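You operate a simulated robot arm through the tools that you are given. There is no shell and no other tool. Be economical: measure what you need, move in short steps, check, and stop when the job is done.

The job below is to be done with a simulated two-armed robot. You get a single attempt, and the scene is never put back.

JOB
Close the door end drawer. Then fetch the seals box and set it on the soak stand top. Then put the black rag on the top blue jack cart tray. Then take the teal hand brush and put it on the blue cart top. Then take the brown wire brush and leave it on the cloth beside the blower. Then take the drain cup and put it on the door end of the coil bench. Then put the grey pad gauge on the pedal side footboard. Then take the green wire brush and put it on the window end of the crate top. Then take the red wire brush and leave it on the drip grid. Then fetch the fine sanding block and set it on top of the grey spare belt cover. Then put the blue brake pad on the blue cart top. Do these in the order given. Set down upright: drain cup, grey pad gauge.
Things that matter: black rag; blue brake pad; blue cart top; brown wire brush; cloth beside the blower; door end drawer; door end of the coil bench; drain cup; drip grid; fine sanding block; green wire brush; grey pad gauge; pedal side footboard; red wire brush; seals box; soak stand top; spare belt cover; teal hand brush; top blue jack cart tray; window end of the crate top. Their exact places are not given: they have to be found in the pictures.

Only the result counts: the job must be done as asked and must still hold three seconds after the hand-in. Knocking over, shifting, dropping, spilling or breaking anything else fails it. A push-on lid holds only when it is set on centred and level and pressed home; a screw cap is set on level and turned clockwise until tight. Flat cloth is picked up by pressing the open fingertips on it (5 to 10 N) and closing them slowly along it; thin cloth reads only 2 to 8 mm in the jaws.

ROBOT AND FRAMES
Two 6-joint arms with two-finger grippers on one trunk, on a base that drives. Base frame: it is fixed to the floor where the robot stands at the start and does not move with it; the origin is under the middle of the robot, x ahead of it, y to its left, z up. Readings come in mm, rad, newtons and seconds.
The left shoulder is at the start at [61, 143, 825], the right one opposite. With the tool pointing down near the work surface each hand reaches from about 160 to 600 mm from the robot's upright axis, wherever it stands, measured 20 degrees to its own side. Places, roughly: black rag (9x8x6 cm) [-1000, -1800, 600]; blue brake pad (7x5x4 cm) [-3100, -1400, 900]; blue cart top [-6100, -800, 800]; brown wire brush (10x4x7 cm) [-2800, 5200, 800]; cloth beside the blower (18x20 cm) [-5580, 6180, 900]; door end drawer [700, 100, 700]; door end of the coil bench [-4000, 6900, 800]; drain cup [-2750, 5000, 250]; drip grid [-6700, -1400, 800]; fine sanding block [-5250, -3000, 1500]; green wire brush (10x4x7 cm) [-9300, 3800, 1000]; grey pad gauge [-9000, 3750, 1000]; pedal side footboard (20x30 cm) [-6500, 2040, 400]; red wire brush (10x4x7 cm) [-6200, -800, 400]; seals box [-1250, -1000, 750]; soak stand top [1400, -500, 900]; spare belt cover (26x15x7 cm) [-3500, -2600, 900]; teal hand brush (11x5x7 cm) [-2500, -2100, 900]; top blue jack cart tray [-900, -1600, 900]; window end of the crate top [-9200, 1600, 300]. Payload 2.45 kg a hand.
The tool frame of a hand sits at the grasp point between the pads (the TCP): z along the fingers, y along the line on which they close. The tips reach 26 mm beyond it. The gripper opens to 96 mm. The gripper's body begins 69 mm behind the TCP.
Orientation is that of the tool frame in the base frame, as a unit quaternion [w, x, y, z]. With the fingers straight down and closing along the base's y, the tool's x points along the base's -x, its y along +y and its z along -z.

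CONTROLS
- The arms move only by the tool arm_command. It takes "left_motion", "right_motion" or both (then of equal length, played together; a hand with none holds still); each is a list that holds one entry, the list of rows, each a list of 6 numbers: the shift along the tool's x, y, z in mm, then the turn, a rotation vector about the tool's x, y, z in rad. In form: [[[tx, ty, tz, wx, wy, wz], ...]]. A call has 1 to 12 rows; each row shifts and turns the commanded pose from where the row before left it, along the tool's axes as they then stand. "left_gripper" and "right_gripper" are, for a hand that has rows, the opening, from 0 (shut) to 1 (fully open), set as the call begins (left out, the last holds). Rows are played at 5 a second. More than 50 mm and 0.15 rad between two rows, or a gripper value outside its range, and nothing of the call is played. A pose out of reach is approached as far as the arm can. The call stops where the force on the tool passes 40 N (or 10 N more than at its start, if that is more) or the arm is blocked; 0.2 s more then pass. The fingers move at their own pace and stop on an object; they squeeze with about 33 N. The grip force told is the motor's: it shows also when the fingers shut on nothing. Time passes only in rows, and 0.2 s behind the last, so rows that do not move let the fingers close. The reply holds the time, the measured pose of the TCP, the force on the tool along the base axes, the opening and the grip force, in the units named above and with some noise, with the torque about the TCP (base axes, N m) and any sound that the robot's microphone picked up.
- Cameras (640 x 400 px; columns grow to the right, rows downward): "scene" is now at [124.4, -0.5, 1414.1]; the picture's right is [-0.02, -1.00, 0.00], its down [-0.88, 0.02, -0.47] and it looks along [0.47, -0.01, -0.88] (base axes); focal length 265 px, centre (320, 200). "left" rides on the left gripper at [82, -3, -98] in its tool frame; the picture's right is [0.04, 1.00, 0.00], its down [-0.73, 0.03, -0.68] and it looks along [-0.68, 0.03, 0.73] (tool axes); focal length 256 px, centre (320, 200). "right" rides on the right gripper at [82, 3, -98] in its tool frame; the picture's right is [-0.04, 1.00, 0.00], its down [-0.73, -0.03, -0.68] and it looks along [-0.68, -0.03, 0.73] (tool axes); focal length 256 px, centre (320, 200).
- grab_frame(camera): a new picture of that camera. No time passes.
- move_column(by): slides the trunk up (or, below 0, down) by that many mm; the arms and the scene camera ride with it, the base frame stays. It gives what a move gives, with no picture.
- steer(legs): drives the robot by 1 to 6 legs, each [ahead, turn to the left] in mm and rad, along the robot's own axes; the way and the turn of a leg run together, so that a leg with both is an arc; at most 1500 mm and 3.142 rad a leg. The arms and the cameras ride along, it lands a little off, and it stops where it bumps. It gives what a move gives.
- pan_tilt(pan, tilt): turns the head with the scene camera to pan (to the left, within 1.501 rad either way) and tilt (down, from -0.506 to 1.204), counted from straight ahead of the robot. It gives what a move gives.
- locate(camera, pixels): for up to 12 pixels [column, row] of the newest picture of that camera ("zoom" is the newest enlarged one), the place [x, y, z] in the base frame of the surface seen there, good to about 3 mm. No time passes.
- zoom(camera, box): a new picture of the part [left, top, right, bottom] of that camera's present view, enlarged. No time passes.
- close_job(): hands the job in; it is judged then, once.

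Go step by step. Measure first, check grasps and placings, and put right what went wrong. The budget is 357 turns and 298 pictures, counting those below and the enlarged ones. Unless the task says otherwise, let go and move clear before handing in.

The tools are called after "Call:" as name(argument=value, ...) on one line, values as JSON. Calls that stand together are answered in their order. arm_command: Moves the arms, as the interface text tells. Its arguments: {"type":"object","properties":{"left_motion":{"type":"array"},"left_gripper":{"type":"number"},"right_motion":{"type":"array"},"right_gripper":{"type":"number"}},"required":[]} The other tools are called the same way: move_column (by) slides the trunk up or down; steer (legs) drives the base; pan_tilt (pan, tilt) turns the head that bears the scene camera; grab_frame (camera) takes a picture; locate (camera, pixels) gives the place of the surface under pixels of a picture; zoom (camera, box) takes an enlarged picture of a part of a camera's view; close_job () hands the job in.

At the start:

```text
time_s: 0.0
left_tcp_pos: [479.7, 267.2, 989.1]
left_orientation: [0.001, 0.001, 1.0, 0.0]
left_ft_force: [1.2, -0.8, 0.0]
left_ft_torque: [0.01, 0.01, 0.01]
left_opening: 95.9
left_grip_force: 0.1
right_tcp_pos: [497.2, -247.5, 920.0]
right_orientation: [0.0, 0.001, 1.0, 0.0]
right_ft_force: [-0.2, 0.0, -1.7]
right_ft_torque: [-0.04, 0.01, -0.02]
right_opening: 96.2
right_grip_force: 0.2
trunk travel left (down, up): [-450.0, 140.0]
robot x, y, heading: [-1.0, 3.1, -0.004]
head pan, tilt: [-0.019, 1.082]
```

scene: 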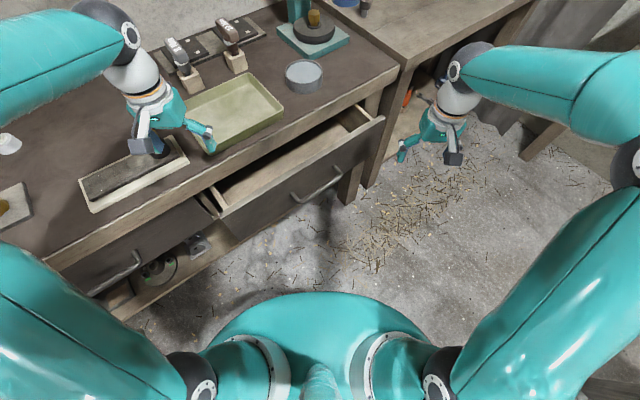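
right: 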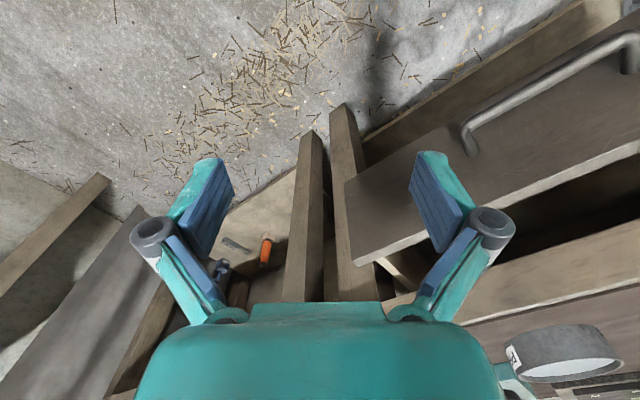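
left: 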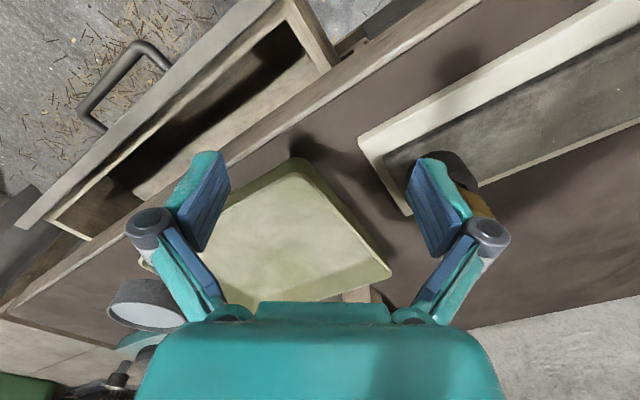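

The scene picture shows the open drawer: front top edge runs from (222,215) to (383,118), with its handle at (320,188). I'll measure it and the bench edge.

Call:
locate(camera="scene", pixels=[[224, 212], [300, 166], [380, 118], [320, 188], [296, 198], [340, 170], [300, 240], [200, 190], [340, 100], [120, 265], [205, 195], [350, 108]])

Call:
pan_tilt(pan=0, tilt=0.5)

Call:
grab_frame(camera="scene")

```text
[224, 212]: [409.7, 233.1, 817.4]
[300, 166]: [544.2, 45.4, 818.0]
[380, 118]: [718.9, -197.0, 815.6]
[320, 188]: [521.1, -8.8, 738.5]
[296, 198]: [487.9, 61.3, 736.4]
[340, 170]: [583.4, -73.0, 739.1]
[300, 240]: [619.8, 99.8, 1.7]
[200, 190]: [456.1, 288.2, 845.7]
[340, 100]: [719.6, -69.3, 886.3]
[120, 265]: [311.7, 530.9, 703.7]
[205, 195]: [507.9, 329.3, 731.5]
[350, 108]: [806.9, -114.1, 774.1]
```

```text
time_s: 1.0
left_tcp_pos: [479.4, 268.4, 989.5]
left_orientation: [0.0, 0.001, 1.0, -0.001]
left_ft_force: [0.3, 0.4, 0.7]
left_ft_torque: [0.03, -0.02, 0.03]
left_opening: 95.9
left_grip_force: 0.1
right_tcp_pos: [497.9, -249.3, 920.6]
right_orientation: [0.0, 0.001, 1.0, 0.0]
right_ft_force: [0.0, -0.3, 0.6]
right_ft_torque: [0.0, -0.03, -0.01]
right_opening: 96.2
right_grip_force: 0.1
trunk travel left (down, up): [-450.0, 140.0]
robot x, y, heading: [0.8, 0.0, -0.0]
head pan, tilt: [0.0, 0.499]
```

```text
294 pictures are left
```

scene: 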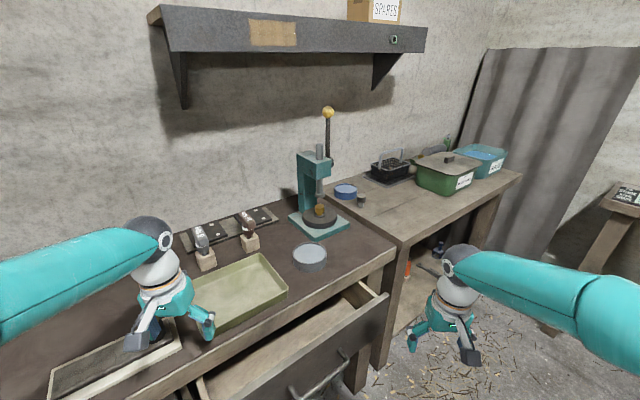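

The drawer front face is along (0.58,-0.81), outer face ~95 mm proud of its closed neighbour. I'll turn the right hand to point horizontally at the front and push the centre just above the handle.

Call:
arm_command(right_motion=[[[0, 0, 0, 0, 0, -0.1248], [0, 0, 0, 0, 0, -0.1248], [0, 0, 0, 0, 0, -0.1248], [0, 0, 0, 0, 0, -0.1248], [0, 0, 0, 0, 0, -0.1248], [0, 0, 0, 0, -0.1428, 0], [0, 0, 0, 0, -0.1428, 0], [0, 0, 0, 0, -0.1428, 0], [0, 0, 0, 0, -0.1428, 0], [0, 0, 0, 0, -0.1428, 0], [0, 0, 0, 0, -0.1428, 0], [0, 0, 0, 0, -0.1428, 0]]], right_gripper=0)

Call:
arm_command(right_motion=[[[0, 0, 0, 0, -0.1428, 0], [0, 0, 0, 0, -0.1428, 0], [0, 0, 0, 0, -0.1428, 0], [0, 0, 0, 0, -0.1428, 0], [45, 0, 0, 0, 0, 0], [45, 0, 0, 0, 0, 0], [45, 0, 0, 0, 0, 0], [0, 45, 0, 0, 0, 0], [0, 44, 0, 0, 0, 0], [0, 44, 0, 0, 0, 0], [0, 44, 0, 0, 0, 0]]])

Call:
grab_frame(camera="scene")

```text
time_s: 3.6
left_tcp_pos: [480.3, 267.1, 990.7]
left_orientation: [0.0, 0.001, 1.0, 0.0]
left_ft_force: [-1.4, 0.2, -0.3]
left_ft_torque: [0.05, -0.02, -0.04]
left_opening: 96.1
left_grip_force: 0.1
right_tcp_pos: [499.5, -249.4, 918.4]
right_orientation: [0.456, -0.268, 0.836, 0.147]
right_ft_force: [0.1, 0.5, -0.5]
right_ft_torque: [0.02, -0.02, 0.01]
right_opening: 0.0
right_grip_force: 29.1
trunk travel left (down, up): [-450.0, 140.0]
robot x, y, heading: [-1.3, -0.2, -0.003]
head pan, tilt: [0.0, 0.499]
```

```text
time_s: 6.0
left_tcp_pos: [480.0, 267.4, 990.0]
left_orientation: [0.0, 0.001, 1.0, 0.001]
left_ft_force: [0.2, 0.0, -0.1]
left_ft_torque: [-0.01, -0.01, -0.03]
left_opening: 96.0
left_grip_force: 0.1
right_tcp_pos: [525.8, -284.1, 900.4]
right_orientation: [0.67, -0.217, 0.675, 0.221]
right_ft_force: [-0.1, -0.4, 0.1]
right_ft_torque: [0.03, -0.03, 0.03]
right_opening: 0.0
right_grip_force: 28.8
right hand out of reach, approached as far as the arm can: row 3, 4, 5, 6, 7, 8, 9, 10, 11
trunk travel left (down, up): [-450.0, 140.0]
robot x, y, heading: [-5.5, -0.2, -0.003]
head pan, tilt: [0.0, 0.499]
```

```text
293 pictures are left
```

scene: 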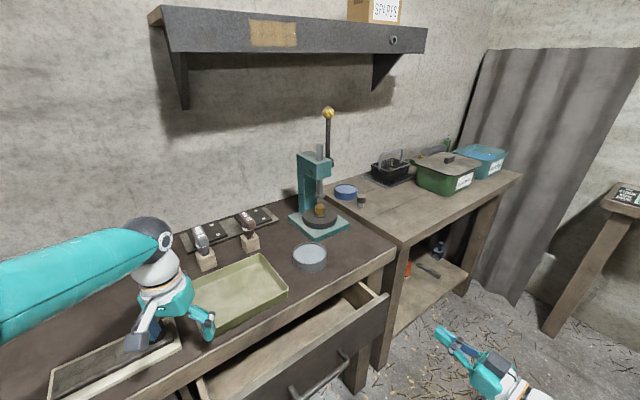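

The horizontal pose was out of reach for the right arm. I'll relax the pitch to about 50° and see where the commanded pose stands.

Call:
arm_command(right_motion=[[[0, 0, 0, 0, 0.1428, 0], [0, 0, 0, 0, 0.1428, 0], [0, 0, 0, 0, 0.1428, 0], [0, 0, 0, 0, 0.1428, 0]]])

```text
time_s: 7.0
left_tcp_pos: [479.8, 266.4, 989.2]
left_orientation: [0.0, 0.002, 1.0, 0.0]
left_ft_force: [-0.6, 0.8, -0.2]
left_ft_torque: [0.0, -0.01, -0.02]
left_opening: 95.8
left_grip_force: 0.1
right_tcp_pos: [526.1, -284.9, 900.6]
right_orientation: [0.455, -0.269, 0.836, 0.147]
right_ft_force: [0.2, 0.5, -1.0]
right_ft_torque: [-0.01, 0.0, 0.0]
right_opening: 0.0
right_grip_force: 28.7
trunk travel left (down, up): [-450.0, 140.0]
robot x, y, heading: [0.7, 2.4, 0.003]
head pan, tilt: [0.0, 0.499]
```

The commanded pose follows the measured one. Now moving to just in front of the drawer face with this ~57° tilt.

Call:
arm_command(right_motion=[[[0, 45, 38, 0, 0, 0], [0, 45, 38, 0, 0, 0], [0, 45, 38, 0, 0, 0], [0, 45, 38, 0, 0, 0], [0, 43, 38, 0, 0, 0]]])

Call:
pan_tilt(pan=0, tilt=0.9)

Call:
grab_frame(camera="scene")

```text
refused: row 1 steps farther than a row can; nothing moved
```

```text
time_s: 7.9
left_tcp_pos: [478.9, 266.8, 990.0]
left_orientation: [0.0, 0.0, 1.0, 0.0]
left_ft_force: [0.3, -0.3, 0.8]
left_ft_torque: [-0.02, 0.0, -0.01]
left_opening: 96.2
left_grip_force: 0.1
right_tcp_pos: [525.6, -286.0, 901.0]
right_orientation: [0.456, -0.269, 0.835, 0.148]
right_ft_force: [0.7, 0.3, 0.3]
right_ft_torque: [0.01, -0.03, 0.0]
right_opening: 0.2
right_grip_force: 28.9
trunk travel left (down, up): [-450.0, 140.0]
robot x, y, heading: [2.4, 1.3, -0.003]
head pan, tilt: [0.0, 0.901]
```

```text
292 pictures are left
```

scene: 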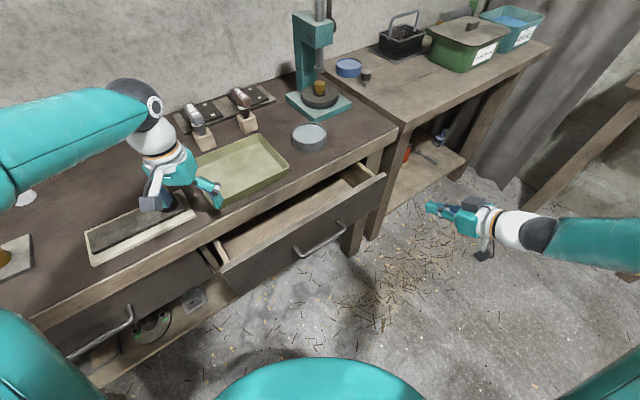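

Step norm was over 50 mm; I'll use smaller steps.

Call:
arm_command(right_motion=[[[0, 37.2, 31.8, 0, 0, 0], [0, 37.2, 31.8, 0, 0, 0], [0, 37.2, 31.8, 0, 0, 0], [0, 37.2, 31.8, 0, 0, 0], [0, 37.2, 31.8, 0, 0, 0], [0, 37.2, 31.8, 0, 0, 0]]])

Call:
grab_frame(camera="scene")

```text
time_s: 9.3
left_tcp_pos: [480.1, 267.0, 989.7]
left_orientation: [0.0, 0.001, 1.0, -0.001]
left_ft_force: [0.0, 0.7, -0.4]
left_ft_torque: [0.03, 0.03, -0.03]
left_opening: 96.0
left_grip_force: 0.0
right_tcp_pos: [602.3, -78.5, 875.5]
right_orientation: [0.449, -0.272, 0.837, 0.156]
right_ft_force: [-0.3, 0.6, -0.3]
right_ft_torque: [0.03, -0.03, -0.01]
right_opening: 0.0
right_grip_force: 28.6
right hand out of reach, approached as far as the arm can: row 3, 4, 5, 6
trunk travel left (down, up): [-450.0, 140.0]
robot x, y, heading: [-2.1, -1.2, -0.001]
head pan, tilt: [0.0, 0.901]
```

```text
291 pictures are left
```

scene: 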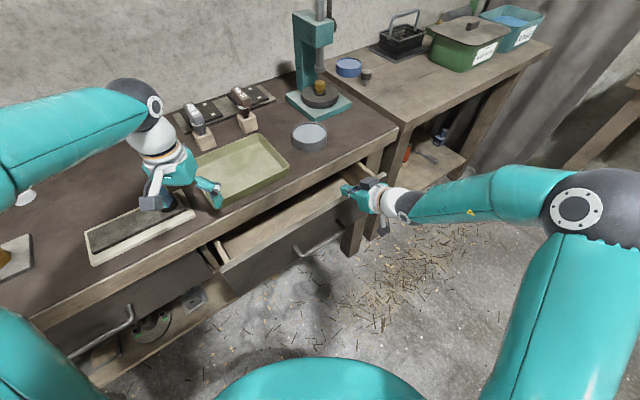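

The arm is awkward this way. I'll put the right tool straight down again, then turn the robot to face the drawer squarely and push the handle bar with the finger flats.

Call:
arm_command(right_motion=[[[0, 0, -30, 0, 0.1428, 0], [0, 0, -30, 0, 0.1428, 0], [0, 0, 0, 0, 0.1428, 0], [0, 0, 0, 0, 0.1428, 0], [0, 0, 0, 0, 0.1428, 0], [0, 0, 0, 0, 0.1428, 0], [0, 0, 0, 0, 0.1428, 0], [0, 0, 0, 0, 0, 0.1248], [0, 0, 0, 0, 0, 0.1248], [0, 0, 0, 0, 0, 0.1248], [0, 0, 0, 0, 0, 0.1248], [0, 0, 0, 0, 0, 0.1248]]])

```text
time_s: 11.9
left_tcp_pos: [479.8, 266.9, 989.5]
left_orientation: [0.0, 0.001, 1.0, 0.0]
left_ft_force: [-0.1, 0.8, 0.5]
left_ft_torque: [-0.01, 0.03, 0.02]
left_opening: 96.0
left_grip_force: 0.0
right_tcp_pos: [563.5, -88.0, 899.7]
right_orientation: [0.054, -0.016, 0.996, 0.066]
right_ft_force: [-0.3, 0.4, 0.6]
right_ft_torque: [0.0, 0.0, -0.02]
right_opening: 0.0
right_grip_force: 29.0
right hand out of reach, approached as far as the arm can: row 2, 3
trunk travel left (down, up): [-450.0, 140.0]
robot x, y, heading: [1.3, -2.0, 0.001]
head pan, tilt: [0.0, 0.901]
```

Call:
arm_command(right_motion=[[[0, 0, 0, 0.066, 0.054, 0.016], [0, 0, 0, 0.066, 0.054, 0.016], [27, -32, -6, 0, 0, 0], [27, -32, -6, 0, 0, 0], [27, -32, -6, 0, 0, 0], [27, -32, -6, 0, 0, 0], [27, -32, -6, 0, 0, 0]]])

Call:
grab_frame(camera="scene")

```text
time_s: 13.5
left_tcp_pos: [478.7, 266.3, 990.9]
left_orientation: [0.002, 0.001, 1.0, 0.0]
left_ft_force: [0.4, -0.2, 0.7]
left_ft_torque: [0.02, 0.02, -0.03]
left_opening: 96.2
left_grip_force: 0.1
right_tcp_pos: [430.1, -247.3, 929.5]
right_orientation: [0.001, -0.004, 1.0, 0.001]
right_ft_force: [0.3, 0.3, 0.0]
right_ft_torque: [0.04, -0.03, 0.01]
right_opening: 0.0
right_grip_force: 29.2
trunk travel left (down, up): [-450.0, 140.0]
robot x, y, heading: [4.4, -2.4, 0.005]
head pan, tilt: [0.0, 0.901]
```

```text
290 pictures are left
```

scene: 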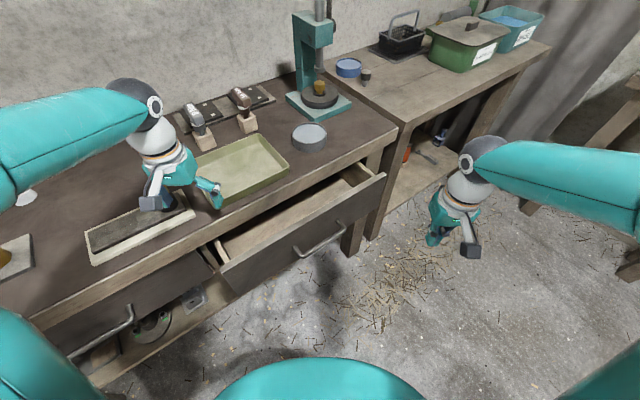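

Call:
locate(camera="scene", pixels=[[300, 375], [320, 240], [100, 345], [130, 318], [70, 355], [345, 207], [250, 255], [210, 265]])

Call:
steer(legs=[[0, 0.62]])

Call:
grab_frame(camera="scene")

```text
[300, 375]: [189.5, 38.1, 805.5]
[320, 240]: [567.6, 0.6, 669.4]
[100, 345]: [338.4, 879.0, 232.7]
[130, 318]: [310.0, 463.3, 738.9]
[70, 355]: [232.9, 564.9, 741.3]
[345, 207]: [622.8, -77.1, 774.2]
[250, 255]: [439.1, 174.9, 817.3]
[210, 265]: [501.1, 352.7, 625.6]
```

```text
time_s: 15.8
left_tcp_pos: [226.1, 501.2, 990.3]
left_orientation: [0.0, -0.313, 0.95, -0.001]
left_ft_force: [0.1, 0.0, 0.2]
left_ft_torque: [-0.01, 0.02, -0.02]
left_opening: 96.1
left_grip_force: 0.0
right_tcp_pos: [493.7, 57.8, 930.4]
right_orientation: [0.0, -0.316, 0.949, 0.002]
right_ft_force: [-0.7, 0.6, -0.4]
right_ft_torque: [0.0, 0.0, 0.0]
right_opening: 0.0
right_grip_force: 28.7
trunk travel left (down, up): [-450.0, 140.0]
robot x, y, heading: [16.5, -21.4, 0.632]
head pan, tilt: [0.0, 0.901]
```

```text
289 pictures are left
```

scene: 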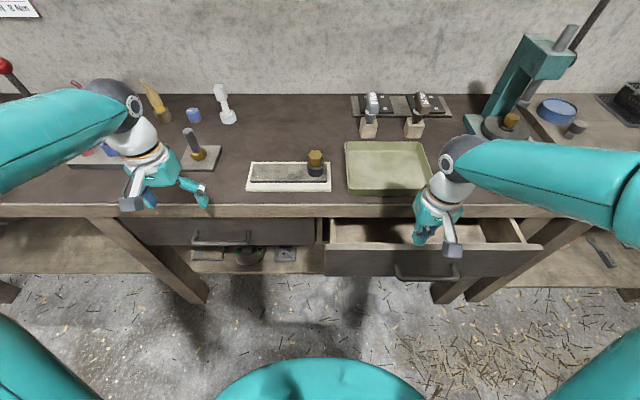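

Now facing the drawer squarely (handle at (428,275)). I'll move the right hand back, sideways and down in front of the handle bar.

Call:
arm_command(right_motion=[[[28, -38, 0, 0, 0, 0], [29, -39, 0, 0, 0, 0], [0, 0, 46, 0, 0, 0], [0, 0, 46, 0, 0, 0], [0, 0, 46, 0, 0, 0], [0, 0, 46, 0, 0, 0]]])

Call:
grab_frame(camera="scene")

Call:
grab_frame(camera="right")

```text
time_s: 17.2
left_tcp_pos: [227.5, 500.8, 988.6]
left_orientation: [0.0, -0.314, 0.949, 0.0]
left_ft_force: [-1.3, -0.3, -0.4]
left_ft_torque: [-0.02, 0.02, -0.04]
left_opening: 95.9
left_grip_force: 0.0
right_tcp_pos: [495.2, -36.8, 744.7]
right_orientation: [0.0, -0.317, 0.949, 0.0]
right_ft_force: [1.0, 0.2, -0.2]
right_ft_torque: [-0.01, 0.05, 0.0]
right_opening: 0.0
right_grip_force: 28.5
trunk travel left (down, up): [-450.0, 140.0]
robot x, y, heading: [16.3, -23.5, 0.63]
head pan, tilt: [0.0, 0.901]
```

```text
288 pictures are left
```

scene: 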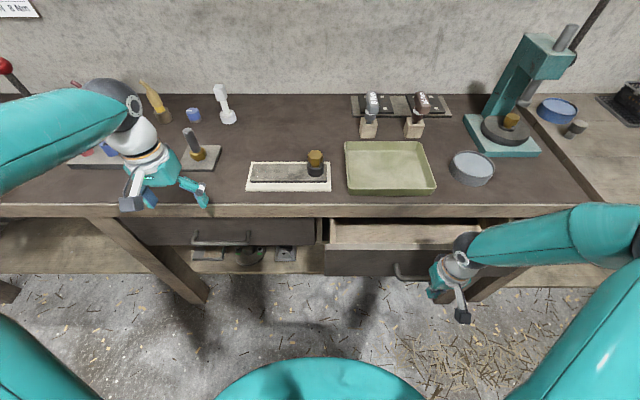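

```text
287 pictures are left
```

right: 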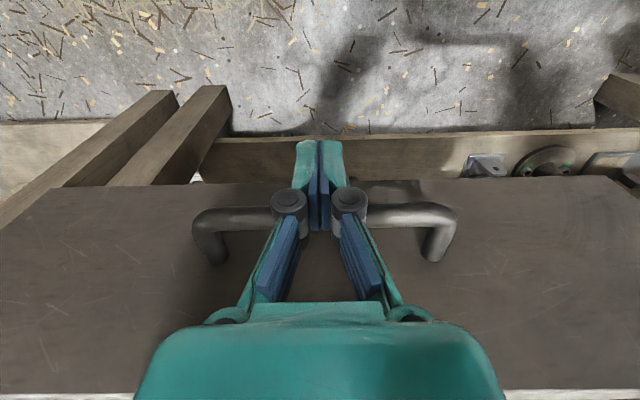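

Nicely centred on the bar. Pushing forward.

Call:
arm_command(right_motion=[[[-20, 0, 0, 0, 0, 0], [-20, 0, 0, 0, 0, 0], [-20, 0, 0, 0, 0, 0], [-20, 0, 0, 0, 0, 0], [-20, 0, 0, 0, 0, 0], [-15, 0, 0, 0, 0, 0]]])

Call:
grab_frame(camera="scene")

```text
time_s: 18.6
left_tcp_pos: [226.0, 499.7, 991.0]
left_orientation: [0.001, -0.313, 0.95, 0.0]
left_ft_force: [-0.7, 0.1, -0.4]
left_ft_torque: [0.03, 0.01, 0.01]
left_opening: 96.0
left_grip_force: 0.0
right_tcp_pos: [585.5, 32.2, 745.1]
right_orientation: [-0.001, -0.316, 0.949, 0.001]
right_ft_force: [-9.5, -5.0, -2.3]
right_ft_torque: [0.52, -0.96, -0.1]
right_opening: 0.1
right_grip_force: 28.3
trunk travel left (down, up): [-450.0, 140.0]
robot x, y, heading: [14.8, -22.4, 0.633]
head pan, tilt: [0.0, 0.901]
```

```text
286 pictures are left
```

scene: 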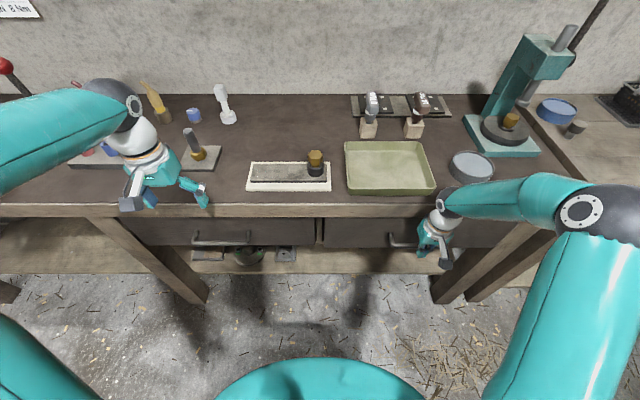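

Almost shut; push on until it stops.

Call:
arm_command(right_motion=[[[-8, 0, 0, 0, 0, 0], [-8, 0, 0, 0, 0, 0], [-8, 0, 0, 0, 0, 0]]])

Call:
zoom(camera="scene", box=[200, 180, 520, 300])

Call:
locate(camera="scene", pixels=[[300, 232], [340, 232], [360, 232], [310, 225], [330, 225], [260, 230]])

```text
time_s: 19.0
left_tcp_pos: [223.6, 498.9, 992.2]
left_orientation: [0.002, -0.313, 0.95, -0.001]
left_ft_force: [0.6, 0.1, 0.0]
left_ft_torque: [-0.01, 0.0, 0.01]
left_opening: 96.0
left_grip_force: 0.0
right_tcp_pos: [584.5, 31.0, 745.9]
right_orientation: [-0.009, -0.315, 0.949, -0.002]
right_ft_force: [-18.7, -12.5, 11.4]
right_ft_torque: [1.62, -2.74, -0.34]
right_opening: 0.0
right_grip_force: 28.3
trunk travel left (down, up): [-450.0, 140.0]
robot x, y, heading: [15.1, -23.7, 0.633]
head pan, tilt: [0.0, 0.901]
stopped in row 2 (right hand): the force on the tool passed its limit at 48 N (the readings are from after the stop); the commanded pose is now the measured one
```

```text
2.00 times, centred on (360, 240) of scene
```

zoom: 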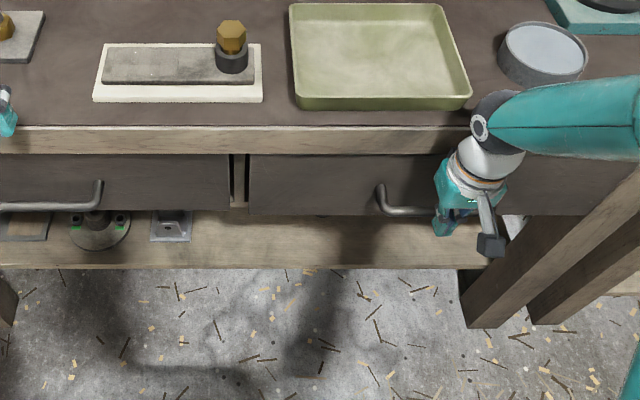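

```text
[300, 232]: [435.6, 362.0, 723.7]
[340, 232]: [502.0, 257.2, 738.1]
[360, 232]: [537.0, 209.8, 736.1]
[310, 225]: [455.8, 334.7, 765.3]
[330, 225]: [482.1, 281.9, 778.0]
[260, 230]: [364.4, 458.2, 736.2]
```

The torque shows contact 145 mm above the TCP: the wrist hit the bench edge, and the drawer is still ~7 mm proud. Back off, tilt the wrist back 0.3 rad, and push again.

Call:
arm_command(right_motion=[[[20, 0, 0, 0, 0, 0], [0, 0, 0, 0, -0.15, 0], [0, 0, 0, 0, -0.15, 0], [-9.5, 0, 3, 0, 0, 0], [-9.5, 0, 3, 0, 0, 0], [-7.6, 0, 2.4, 0, 0, 0], [-7.6, 0, 2.4, 0, 0, 0], [-7.6, 0, 2.4, 0, 0, 0]]])

Call:
grab_frame(camera="scene")

Call:
locate(camera="scene", pixels=[[300, 232], [340, 232], [360, 232], [310, 230], [335, 230], [260, 230]])

```text
time_s: 20.6
left_tcp_pos: [228.0, 499.7, 990.8]
left_orientation: [0.0, -0.312, 0.95, 0.001]
left_ft_force: [1.4, 0.6, 0.4]
left_ft_torque: [-0.02, 0.07, -0.03]
left_opening: 96.1
left_grip_force: 0.1
right_tcp_pos: [592.9, 34.8, 738.5]
right_orientation: [0.121, -0.312, 0.942, 0.04]
right_ft_force: [-8.8, -6.4, 0.3]
right_ft_torque: [-0.04, 0.07, -0.04]
right_opening: 5.9
right_grip_force: 28.5
trunk travel left (down, up): [-450.0, 140.0]
robot x, y, heading: [14.6, -18.4, 0.626]
head pan, tilt: [0.0, 0.901]
stopped in row 8 (right hand): the force on the tool passed its limit at 46 N (the readings are from after the stop); the commanded pose is now the measured one
```

```text
284 pictures are left
```

scene: 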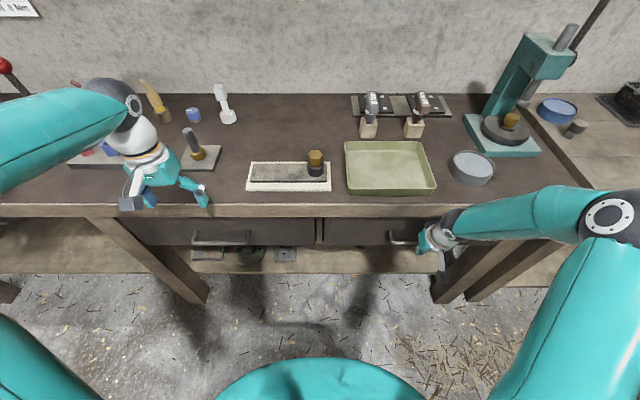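

```text
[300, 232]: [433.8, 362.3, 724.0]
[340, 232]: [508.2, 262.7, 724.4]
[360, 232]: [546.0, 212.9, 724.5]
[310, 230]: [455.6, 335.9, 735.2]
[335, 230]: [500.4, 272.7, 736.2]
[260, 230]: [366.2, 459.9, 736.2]
```

The drawer face now is flush (n≈565 both). Retract and raise the hand, then look around for the next targets.

Call:
arm_command(right_motion=[[[19, 0, -6, 0, 0, 0], [29, 0, -9, 0, 0, 0], [38, 0, -12, 0, 0, 0], [0, 0, 0, 0, 0.15, 0], [0, 0, 0, 0, 0.15, 0], [20, 0, -45, 0, 0, 0], [20, 0, -45, 0, 0, 0], [0, 0, -45, 0, 0, 0], [0, 0, -45, 0, 0, 0]]])

Call:
grab_frame(camera="scene")

Call:
locate(camera="scene", pixels=[[340, 232], [400, 232], [430, 235]])

Call:
pan_tilt(pan=-1.5, tilt=0.4)

Call:
grab_frame(camera="scene")

```text
time_s: 22.6
left_tcp_pos: [225.9, 499.9, 991.4]
left_orientation: [0.001, -0.313, 0.95, 0.001]
left_ft_force: [-0.3, 0.6, 0.0]
left_ft_torque: [0.02, -0.01, 0.01]
left_opening: 96.0
left_grip_force: 0.1
right_tcp_pos: [495.6, -38.3, 924.1]
right_orientation: [-0.019, -0.315, 0.949, -0.005]
right_ft_force: [-0.4, -0.6, -0.1]
right_ft_torque: [0.01, 0.01, 0.02]
right_opening: 0.1
right_grip_force: 28.5
trunk travel left (down, up): [-450.0, 140.0]
robot x, y, heading: [13.4, -22.3, 0.626]
head pan, tilt: [0.0, 0.901]
```

```text
283 pictures are left
```

scene: 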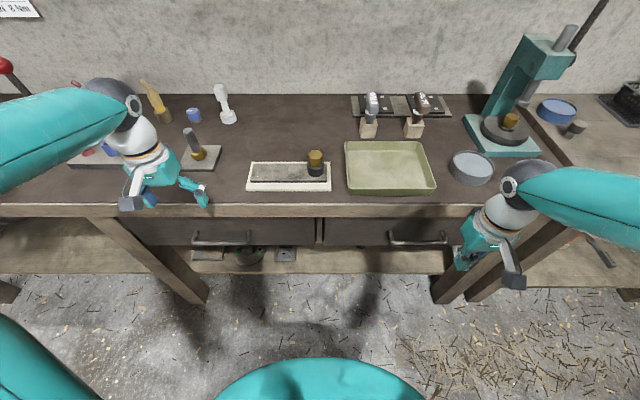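

```text
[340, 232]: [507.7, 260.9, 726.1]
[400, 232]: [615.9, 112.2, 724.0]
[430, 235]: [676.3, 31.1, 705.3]
```

```text
time_s: 24.2
left_tcp_pos: [226.8, 500.1, 990.9]
left_orientation: [0.0, -0.312, 0.95, 0.0]
left_ft_force: [-0.9, -0.2, 0.2]
left_ft_torque: [0.0, 0.04, -0.02]
left_opening: 95.7
left_grip_force: 0.1
right_tcp_pos: [495.9, -39.2, 923.2]
right_orientation: [-0.018, -0.315, 0.949, -0.005]
right_ft_force: [0.4, -0.2, 0.4]
right_ft_torque: [0.02, -0.03, -0.03]
right_opening: 0.0
right_grip_force: 28.4
trunk travel left (down, up): [-450.0, 140.0]
robot x, y, heading: [19.7, -22.9, 0.632]
head pan, tilt: [-1.499, 0.4]
```

```text
282 pictures are left
```

scene: 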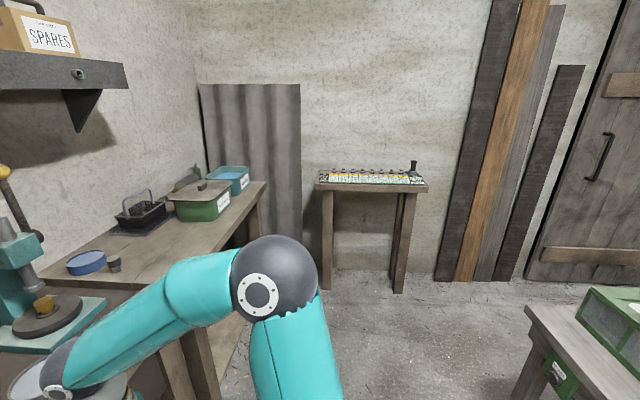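

Drawer closed. Soak stand must be the bench with the green and teal tanks at left; I'll measure it, then turn toward the seals box.

Call:
locate(camera="scene", pixels=[[210, 185], [230, 172], [140, 215], [175, 245], [85, 262], [240, 192], [120, 235], [115, 265], [360, 185], [265, 184], [600, 330]])

Call:
zoom(camera="scene", box=[40, 130, 300, 290])

Call:
steer(legs=[[0, -1.6], [0, -1.5]])

Call:
pan_tilt(pan=0, tilt=0.4)

Call:
grab_frame(camera="scene")

```text
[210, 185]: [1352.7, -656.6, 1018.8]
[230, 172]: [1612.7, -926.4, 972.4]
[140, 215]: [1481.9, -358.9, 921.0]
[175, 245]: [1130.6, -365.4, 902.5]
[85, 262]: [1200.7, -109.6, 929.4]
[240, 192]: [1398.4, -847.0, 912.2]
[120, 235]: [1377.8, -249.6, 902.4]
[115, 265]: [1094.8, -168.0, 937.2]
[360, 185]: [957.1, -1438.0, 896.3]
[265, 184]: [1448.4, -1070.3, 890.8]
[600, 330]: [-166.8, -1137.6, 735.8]
```

```text
2.46 times, centred on (170, 210) of scene
```

zoom: 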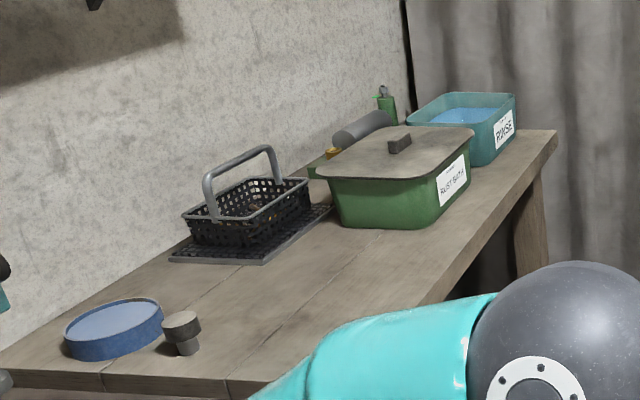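

```text
time_s: 27.9
left_tcp_pos: [581.5, -70.7, 991.8]
left_orientation: [0.001, 0.311, 0.95, 0.0]
left_ft_force: [0.2, -0.3, -0.2]
left_ft_torque: [0.03, -0.02, -0.03]
left_opening: 95.8
left_grip_force: 0.1
right_tcp_pos: [146.4, -488.8, 923.8]
right_orientation: [-0.017, 0.31, 0.951, 0.006]
right_ft_force: [-0.6, -0.7, 0.5]
right_ft_torque: [0.01, -0.01, -0.03]
right_opening: 0.0
right_grip_force: 28.7
trunk travel left (down, up): [-450.0, 140.0]
robot x, y, heading: [46.6, 16.8, -0.671]
head pan, tilt: [-1.499, 0.4]
stopped in leg 1: the robot was blocked; the commanded pose is now the measured one
```

```text
time_s: 29.5
left_tcp_pos: [581.0, -70.1, 992.8]
left_orientation: [0.001, 0.312, 0.95, 0.0]
left_ft_force: [0.5, -0.2, -0.6]
left_ft_torque: [0.01, -0.01, 0.02]
left_opening: 96.1
left_grip_force: 0.0
right_tcp_pos: [145.8, -487.2, 924.3]
right_orientation: [-0.018, 0.31, 0.951, 0.005]
right_ft_force: [-0.4, -0.3, -0.3]
right_ft_torque: [0.0, -0.01, 0.01]
right_opening: 0.0
right_grip_force: 28.3
trunk travel left (down, up): [-450.0, 140.0]
robot x, y, heading: [43.7, 17.3, -0.673]
head pan, tilt: [0.0, 0.4]
```

```text
280 pictures are left
```

scene: 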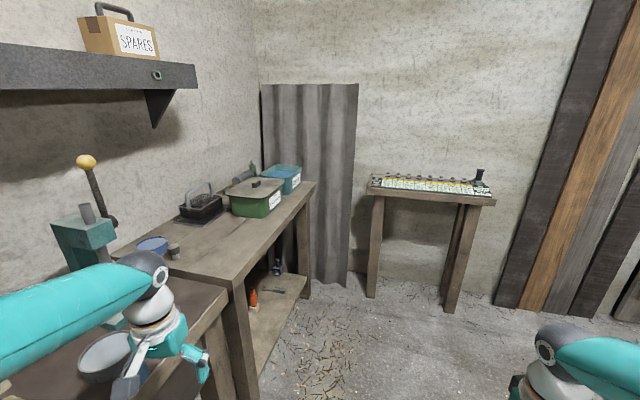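

The turn was blocked at heading -0.67. I'll look at what is near the left arm and base.

Call:
pan_tilt(pan=0.6, tilt=0.9)

Call:
grab_frame(camera="scene")

Call:
grab_frame(camera="left")

```text
time_s: 30.5
left_tcp_pos: [580.2, -70.2, 991.8]
left_orientation: [0.001, 0.311, 0.95, 0.0]
left_ft_force: [-0.2, -0.7, 0.8]
left_ft_torque: [0.0, -0.04, 0.0]
left_opening: 96.1
left_grip_force: 0.0
right_tcp_pos: [145.3, -486.5, 924.5]
right_orientation: [-0.018, 0.31, 0.951, 0.006]
right_ft_force: [-1.0, 0.9, 0.4]
right_ft_torque: [0.0, 0.01, 0.03]
right_opening: 0.1
right_grip_force: 29.2
trunk travel left (down, up): [-450.0, 140.0]
robot x, y, heading: [48.2, 12.4, -0.671]
head pan, tilt: [0.6, 0.901]
```

```text
279 pictures are left
```

scene: 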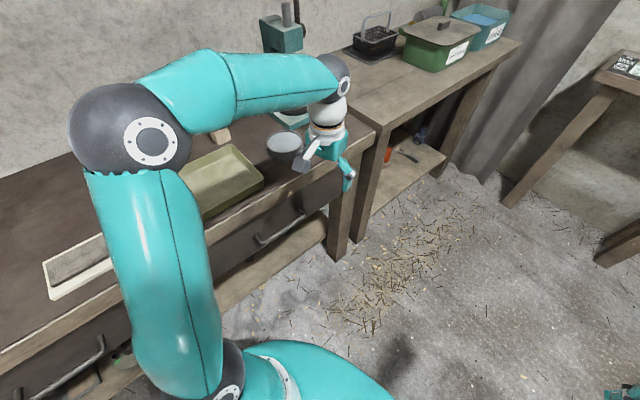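

```text
278 pictures are left
```

left: 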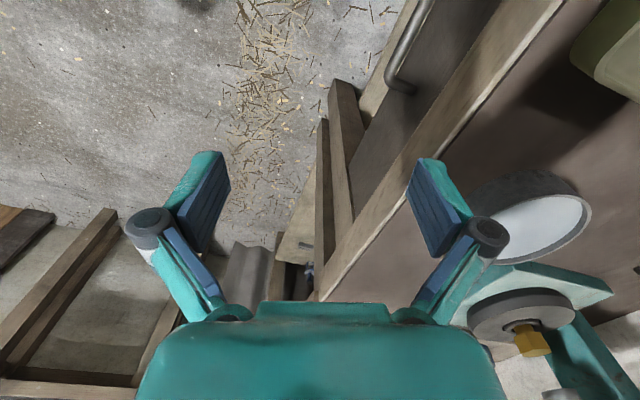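

The left arm is over the bench; I'll turn back toward the bench normal, reverse away from it, then turn.

Call:
steer(legs=[[0, 0.9], [-400, 0]])

Call:
pan_tilt(pan=0.3, tilt=0.6)

Call:
grab_frame(camera="scene")

```text
time_s: 34.2
left_tcp_pos: [400.0, 375.1, 993.1]
left_orientation: [0.001, -0.134, 0.991, -0.001]
left_ft_force: [-0.4, -0.4, -0.7]
left_ft_torque: [-0.04, 0.0, -0.01]
left_opening: 96.2
left_grip_force: 0.0
right_tcp_pos: [458.8, -225.1, 926.3]
right_orientation: [-0.017, -0.136, 0.991, -0.004]
right_ft_force: [-0.5, 0.4, 0.5]
right_ft_torque: [-0.05, -0.03, 0.0]
right_opening: 0.0
right_grip_force: 28.1
trunk travel left (down, up): [-450.0, 140.0]
robot x, y, heading: [11.5, -22.2, 0.191]
head pan, tilt: [0.6, 0.901]
stopped in leg 2: the robot was blocked; the commanded pose is now the measured one
```

```text
time_s: 35.0
left_tcp_pos: [401.7, 373.0, 993.9]
left_orientation: [0.001, -0.134, 0.991, 0.0]
left_ft_force: [0.1, -0.4, -0.6]
left_ft_torque: [-0.03, -0.01, -0.01]
left_opening: 95.9
left_grip_force: 0.1
right_tcp_pos: [460.3, -226.2, 925.0]
right_orientation: [-0.018, -0.135, 0.991, -0.003]
right_ft_force: [0.1, -1.0, 0.0]
right_ft_torque: [0.04, 0.01, 0.03]
right_opening: 0.0
right_grip_force: 28.5
trunk travel left (down, up): [-450.0, 140.0]
robot x, y, heading: [11.2, -22.3, 0.193]
head pan, tilt: [0.3, 0.6]
```

```text
277 pictures are left
```

scene: 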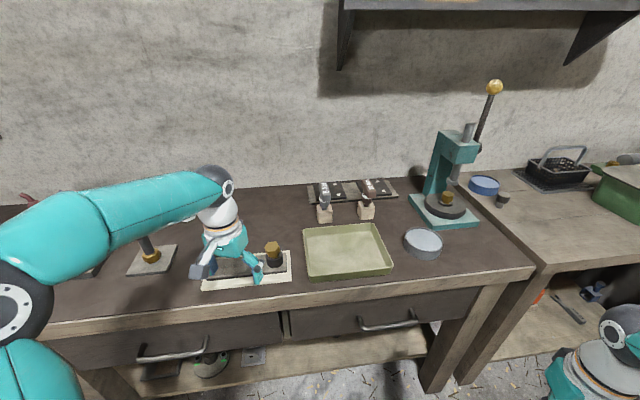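

Reversing is blocked immediately: something stands close behind. Look to both sides/back.

Call:
pan_tilt(pan=-1.5, tilt=0.9)

Call:
grab_frame(camera="scene")

Call:
pan_tilt(pan=1.5, tilt=0.9)

Call:
grab_frame(camera="scene")

```text
time_s: 36.8
left_tcp_pos: [402.8, 373.3, 992.3]
left_orientation: [0.0, -0.134, 0.991, 0.0]
left_ft_force: [-0.1, -0.1, 1.0]
left_ft_torque: [0.01, 0.01, 0.03]
left_opening: 95.9
left_grip_force: 0.1
right_tcp_pos: [460.1, -227.6, 924.6]
right_orientation: [-0.018, -0.136, 0.991, -0.002]
right_ft_force: [0.2, 0.4, 0.0]
right_ft_torque: [-0.02, 0.01, -0.03]
right_opening: 0.1
right_grip_force: 28.6
trunk travel left (down, up): [-450.0, 140.0]
robot x, y, heading: [14.6, -22.3, 0.188]
head pan, tilt: [-1.499, 0.901]
```

```text
276 pictures are left
```

scene: 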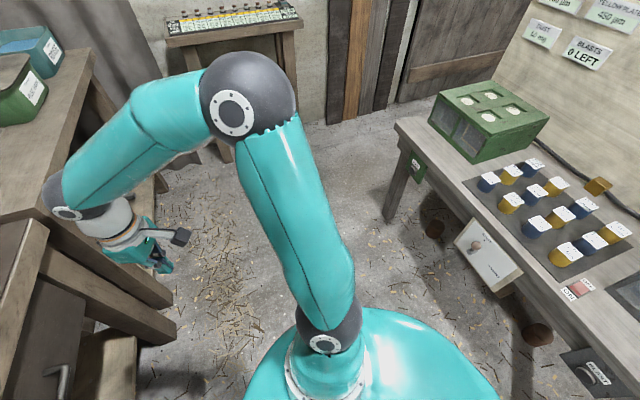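

```text
time_s: 39.4
left_tcp_pos: [402.6, 373.4, 994.3]
left_orientation: [0.001, -0.134, 0.991, 0.0]
left_ft_force: [0.1, -0.8, 0.1]
left_ft_torque: [-0.01, 0.01, 0.02]
left_opening: 95.9
left_grip_force: 0.0
right_tcp_pos: [460.5, -226.6, 924.9]
right_orientation: [-0.018, -0.136, 0.991, -0.003]
right_ft_force: [0.9, -0.5, -0.1]
right_ft_torque: [0.0, -0.01, 0.0]
right_opening: 0.1
right_grip_force: 28.6
trunk travel left (down, up): [-450.0, 140.0]
robot x, y, heading: [10.9, -26.6, 0.192]
head pan, tilt: [1.499, 0.901]
```

```text
275 pictures are left
```

scene: 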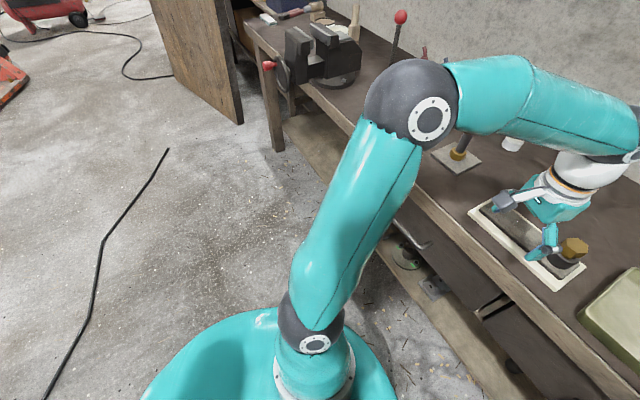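

Call:
locate(camera="scene", pixels=[[230, 340], [165, 150], [100, 245], [60, 370], [240, 115], [150, 60], [275, 150], [210, 375], [20, 180]])

Call:
pan_tilt(pan=-1.5, tilt=1.0)

Call:
grab_frame(camera="scene")

Call:
locate(camera="scene", pixels=[[400, 90], [460, 180], [500, 250], [550, 310], [600, 370], [330, 330], [480, 370], [400, 320]])

```text
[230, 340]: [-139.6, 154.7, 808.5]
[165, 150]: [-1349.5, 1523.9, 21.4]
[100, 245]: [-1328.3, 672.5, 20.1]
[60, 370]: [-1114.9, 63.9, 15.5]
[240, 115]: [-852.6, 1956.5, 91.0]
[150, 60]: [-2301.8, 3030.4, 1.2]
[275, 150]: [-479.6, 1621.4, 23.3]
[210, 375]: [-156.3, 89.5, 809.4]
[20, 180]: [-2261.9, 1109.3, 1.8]
```

```text
time_s: 42.0
left_tcp_pos: [401.8, 373.5, 994.4]
left_orientation: [0.001, -0.134, 0.991, 0.0]
left_ft_force: [0.3, -0.4, 0.0]
left_ft_torque: [0.0, -0.01, -0.01]
left_opening: 95.9
left_grip_force: 0.1
right_tcp_pos: [460.0, -226.3, 924.4]
right_orientation: [-0.019, -0.136, 0.991, -0.003]
right_ft_force: [-0.5, 0.1, -0.2]
right_ft_torque: [0.01, 0.0, -0.03]
right_opening: 0.0
right_grip_force: 28.3
trunk travel left (down, up): [-450.0, 140.0]
robot x, y, heading: [10.9, -26.3, 0.195]
head pan, tilt: [-1.499, 1.0]
```

```text
274 pictures are left
```

scene: 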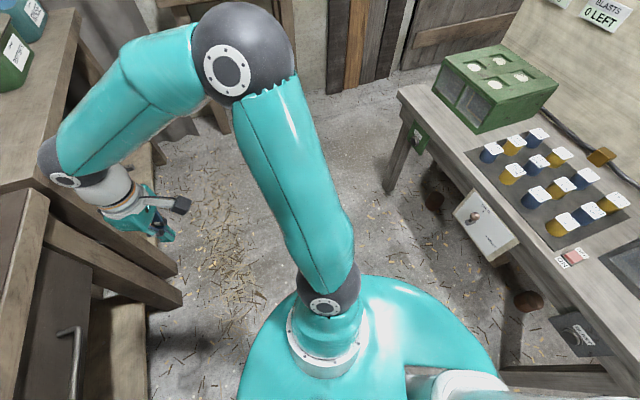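

```text
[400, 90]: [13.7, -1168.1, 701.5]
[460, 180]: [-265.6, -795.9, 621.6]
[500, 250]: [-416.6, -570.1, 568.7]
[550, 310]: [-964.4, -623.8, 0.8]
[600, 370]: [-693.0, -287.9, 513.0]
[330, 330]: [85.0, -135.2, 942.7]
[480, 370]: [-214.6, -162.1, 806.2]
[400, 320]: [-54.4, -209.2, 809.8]
```

The aisle between bench and the table behind is narrow. I'll tuck both hands in and up before turning in it.

Call:
arm_command(right_motion=[[[28, 5, -34, 0, 0.02, 0], [28, 5, -34, 0, 0.015, 0], [28, 5, -34, 0, 0, 0], [28, 5, -34, 0, 0, 0]]], left_motion=[[[42, -10, -17, 0, 0, 0], [42, -10, -17, 0, 0, 0], [42, -10, -17, 0, 0, 0], [42, -10, -17, 0, 0, 0]]])

Call:
steer(legs=[[0, 0.9]])

Call:
pan_tilt(pan=1.5, tilt=0.9)

Call:
grab_frame(camera="scene")

```text
time_s: 43.0
left_tcp_pos: [248.6, 288.2, 1064.1]
left_orientation: [0.001, -0.134, 0.991, 0.0]
left_ft_force: [-1.1, -0.3, -0.1]
left_ft_torque: [-0.01, -0.04, -0.04]
left_opening: 95.8
left_grip_force: 0.0
right_tcp_pos: [352.9, -236.2, 1069.5]
right_orientation: [-0.035, -0.136, 0.99, -0.005]
right_ft_force: [-0.5, 0.6, 0.3]
right_ft_torque: [-0.02, -0.05, 0.02]
right_opening: 0.0
right_grip_force: 28.1
trunk travel left (down, up): [-450.0, 140.0]
robot x, y, heading: [10.0, -23.6, 0.195]
head pan, tilt: [-1.499, 1.0]
```

```text
time_s: 46.0
left_tcp_pos: [-90.1, 354.3, 1061.8]
left_orientation: [0.0, -0.555, 0.832, 0.0]
left_ft_force: [0.1, 1.0, 0.8]
left_ft_torque: [0.0, 0.01, -0.03]
left_opening: 96.1
left_grip_force: 0.1
right_tcp_pos: [387.5, 114.8, 1067.8]
right_orientation: [-0.029, -0.556, 0.83, -0.02]
right_ft_force: [0.5, -0.9, 0.2]
right_ft_torque: [0.03, -0.01, 0.0]
right_opening: 0.0
right_grip_force: 29.0
trunk travel left (down, up): [-450.0, 140.0]
robot x, y, heading: [28.1, -38.2, 1.101]
head pan, tilt: [-1.499, 1.0]
```

```text
time_s: 48.6
left_tcp_pos: [-89.7, 355.7, 1063.1]
left_orientation: [0.0, -0.554, 0.832, 0.001]
left_ft_force: [0.4, 0.3, -0.1]
left_ft_torque: [-0.01, -0.02, -0.01]
left_opening: 96.3
left_grip_force: 0.0
right_tcp_pos: [388.3, 113.2, 1067.6]
right_orientation: [-0.029, -0.556, 0.831, -0.019]
right_ft_force: [-0.1, -0.3, 0.6]
right_ft_torque: [0.03, 0.0, 0.0]
right_opening: 0.0
right_grip_force: 28.5
trunk travel left (down, up): [-450.0, 140.0]
robot x, y, heading: [26.9, -38.0, 1.099]
head pan, tilt: [1.499, 0.901]
```

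```text
273 pictures are left
```

scene: 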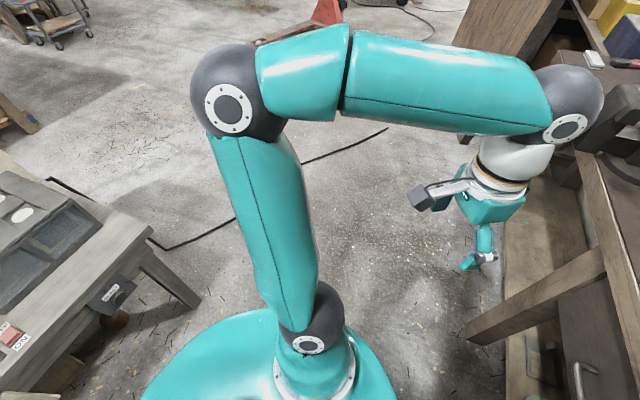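

Left turn is free. Continue to face along the aisle (heading ~2.2).

Call:
steer(legs=[[0, 1.09]])

Call:
pan_tilt(pan=0.4, tilt=0.6)

Call:
grab_frame(camera="scene")

```text
time_s: 52.2
left_tcp_pos: [-374.3, 33.6, 1062.4]
left_orientation: [-0.001, 0.91, -0.415, -0.001]
left_ft_force: [0.3, 0.3, 0.0]
left_ft_torque: [0.0, -0.01, 0.05]
left_opening: 96.1
left_grip_force: 0.1
right_tcp_pos: [54.2, 354.0, 1068.7]
right_orientation: [0.015, 0.91, -0.414, 0.033]
right_ft_force: [-0.5, 0.3, 0.0]
right_ft_torque: [0.0, 0.0, -0.01]
right_opening: 0.2
right_grip_force: 28.4
trunk travel left (down, up): [-450.0, 140.0]
robot x, y, heading: [50.6, -17.1, 2.202]
head pan, tilt: [1.499, 0.901]
```

```text
time_s: 53.5
left_tcp_pos: [-373.6, 33.4, 1063.1]
left_orientation: [-0.001, 0.91, -0.416, -0.001]
left_ft_force: [0.1, -0.1, -0.1]
left_ft_torque: [-0.01, 0.01, 0.03]
left_opening: 95.8
left_grip_force: 0.0
right_tcp_pos: [55.3, 354.3, 1067.9]
right_orientation: [0.014, 0.91, -0.413, 0.033]
right_ft_force: [0.1, 0.0, -0.1]
right_ft_torque: [-0.01, -0.05, -0.01]
right_opening: 0.0
right_grip_force: 28.1
trunk travel left (down, up): [-450.0, 140.0]
robot x, y, heading: [48.0, -20.7, 2.203]
head pan, tilt: [0.4, 0.6]
```

```text
272 pictures are left
```

scene: 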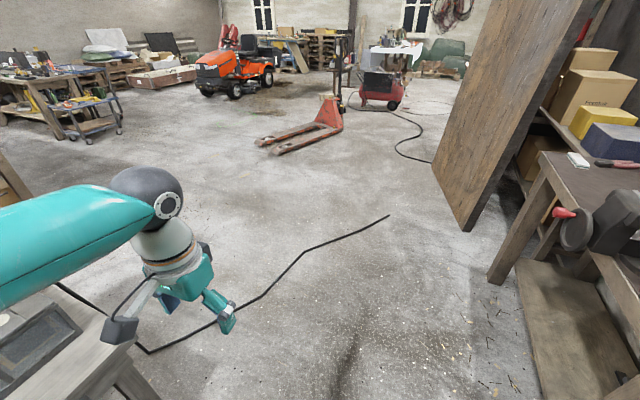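

Call:
pan_tilt(pan=1.2, tilt=0.4)

Call:
grab_frame(camera="scene")

Call:
locate(camera="scene", pixels=[[300, 250], [450, 300], [500, 250], [400, 200], [200, 260]])

```text
time_s: 54.6
left_tcp_pos: [-373.5, 34.2, 1063.3]
left_orientation: [-0.001, 0.91, -0.415, -0.002]
left_ft_force: [-0.3, -0.9, -0.7]
left_ft_torque: [0.01, -0.01, 0.0]
left_opening: 96.0
left_grip_force: 0.1
right_tcp_pos: [54.8, 354.4, 1068.0]
right_orientation: [0.014, 0.91, -0.414, 0.032]
right_ft_force: [0.7, 0.1, 0.2]
right_ft_torque: [-0.01, -0.03, 0.0]
right_opening: 0.0
right_grip_force: 28.5
trunk travel left (down, up): [-450.0, 140.0]
robot x, y, heading: [45.4, -22.9, 2.205]
head pan, tilt: [1.201, 0.4]
```

```text
271 pictures are left
```

scene: 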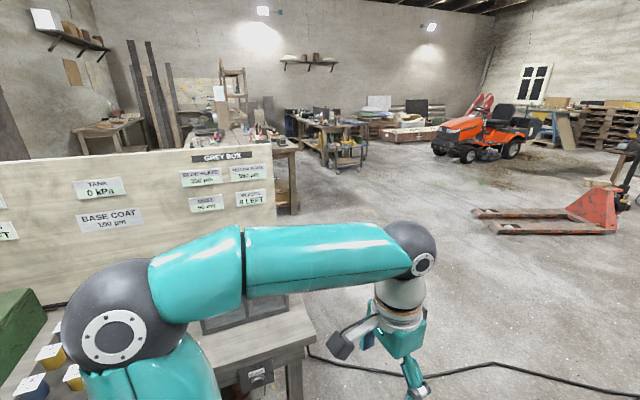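

```text
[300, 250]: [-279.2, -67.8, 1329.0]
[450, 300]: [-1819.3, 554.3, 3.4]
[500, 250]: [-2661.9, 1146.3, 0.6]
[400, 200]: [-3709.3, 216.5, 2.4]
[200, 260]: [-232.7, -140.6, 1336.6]
```

Call:
locate(camera="scene", pixels=[[310, 325], [300, 380], [272, 300], [276, 200], [285, 150], [230, 135], [295, 170], [225, 50]])

Call:
zoom(camera="scene", box=[60, 60, 380, 220])

```text
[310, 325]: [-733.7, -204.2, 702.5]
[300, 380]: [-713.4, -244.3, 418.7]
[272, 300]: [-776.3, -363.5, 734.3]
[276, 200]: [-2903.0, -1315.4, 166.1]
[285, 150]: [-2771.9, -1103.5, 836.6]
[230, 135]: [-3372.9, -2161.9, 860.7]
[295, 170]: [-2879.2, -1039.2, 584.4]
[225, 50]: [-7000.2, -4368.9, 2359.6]
```

```text
2.00 times, centred on (220, 140) of scene
```

zoom: 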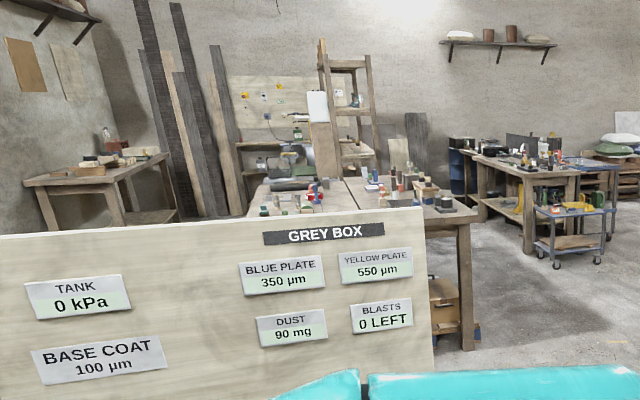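

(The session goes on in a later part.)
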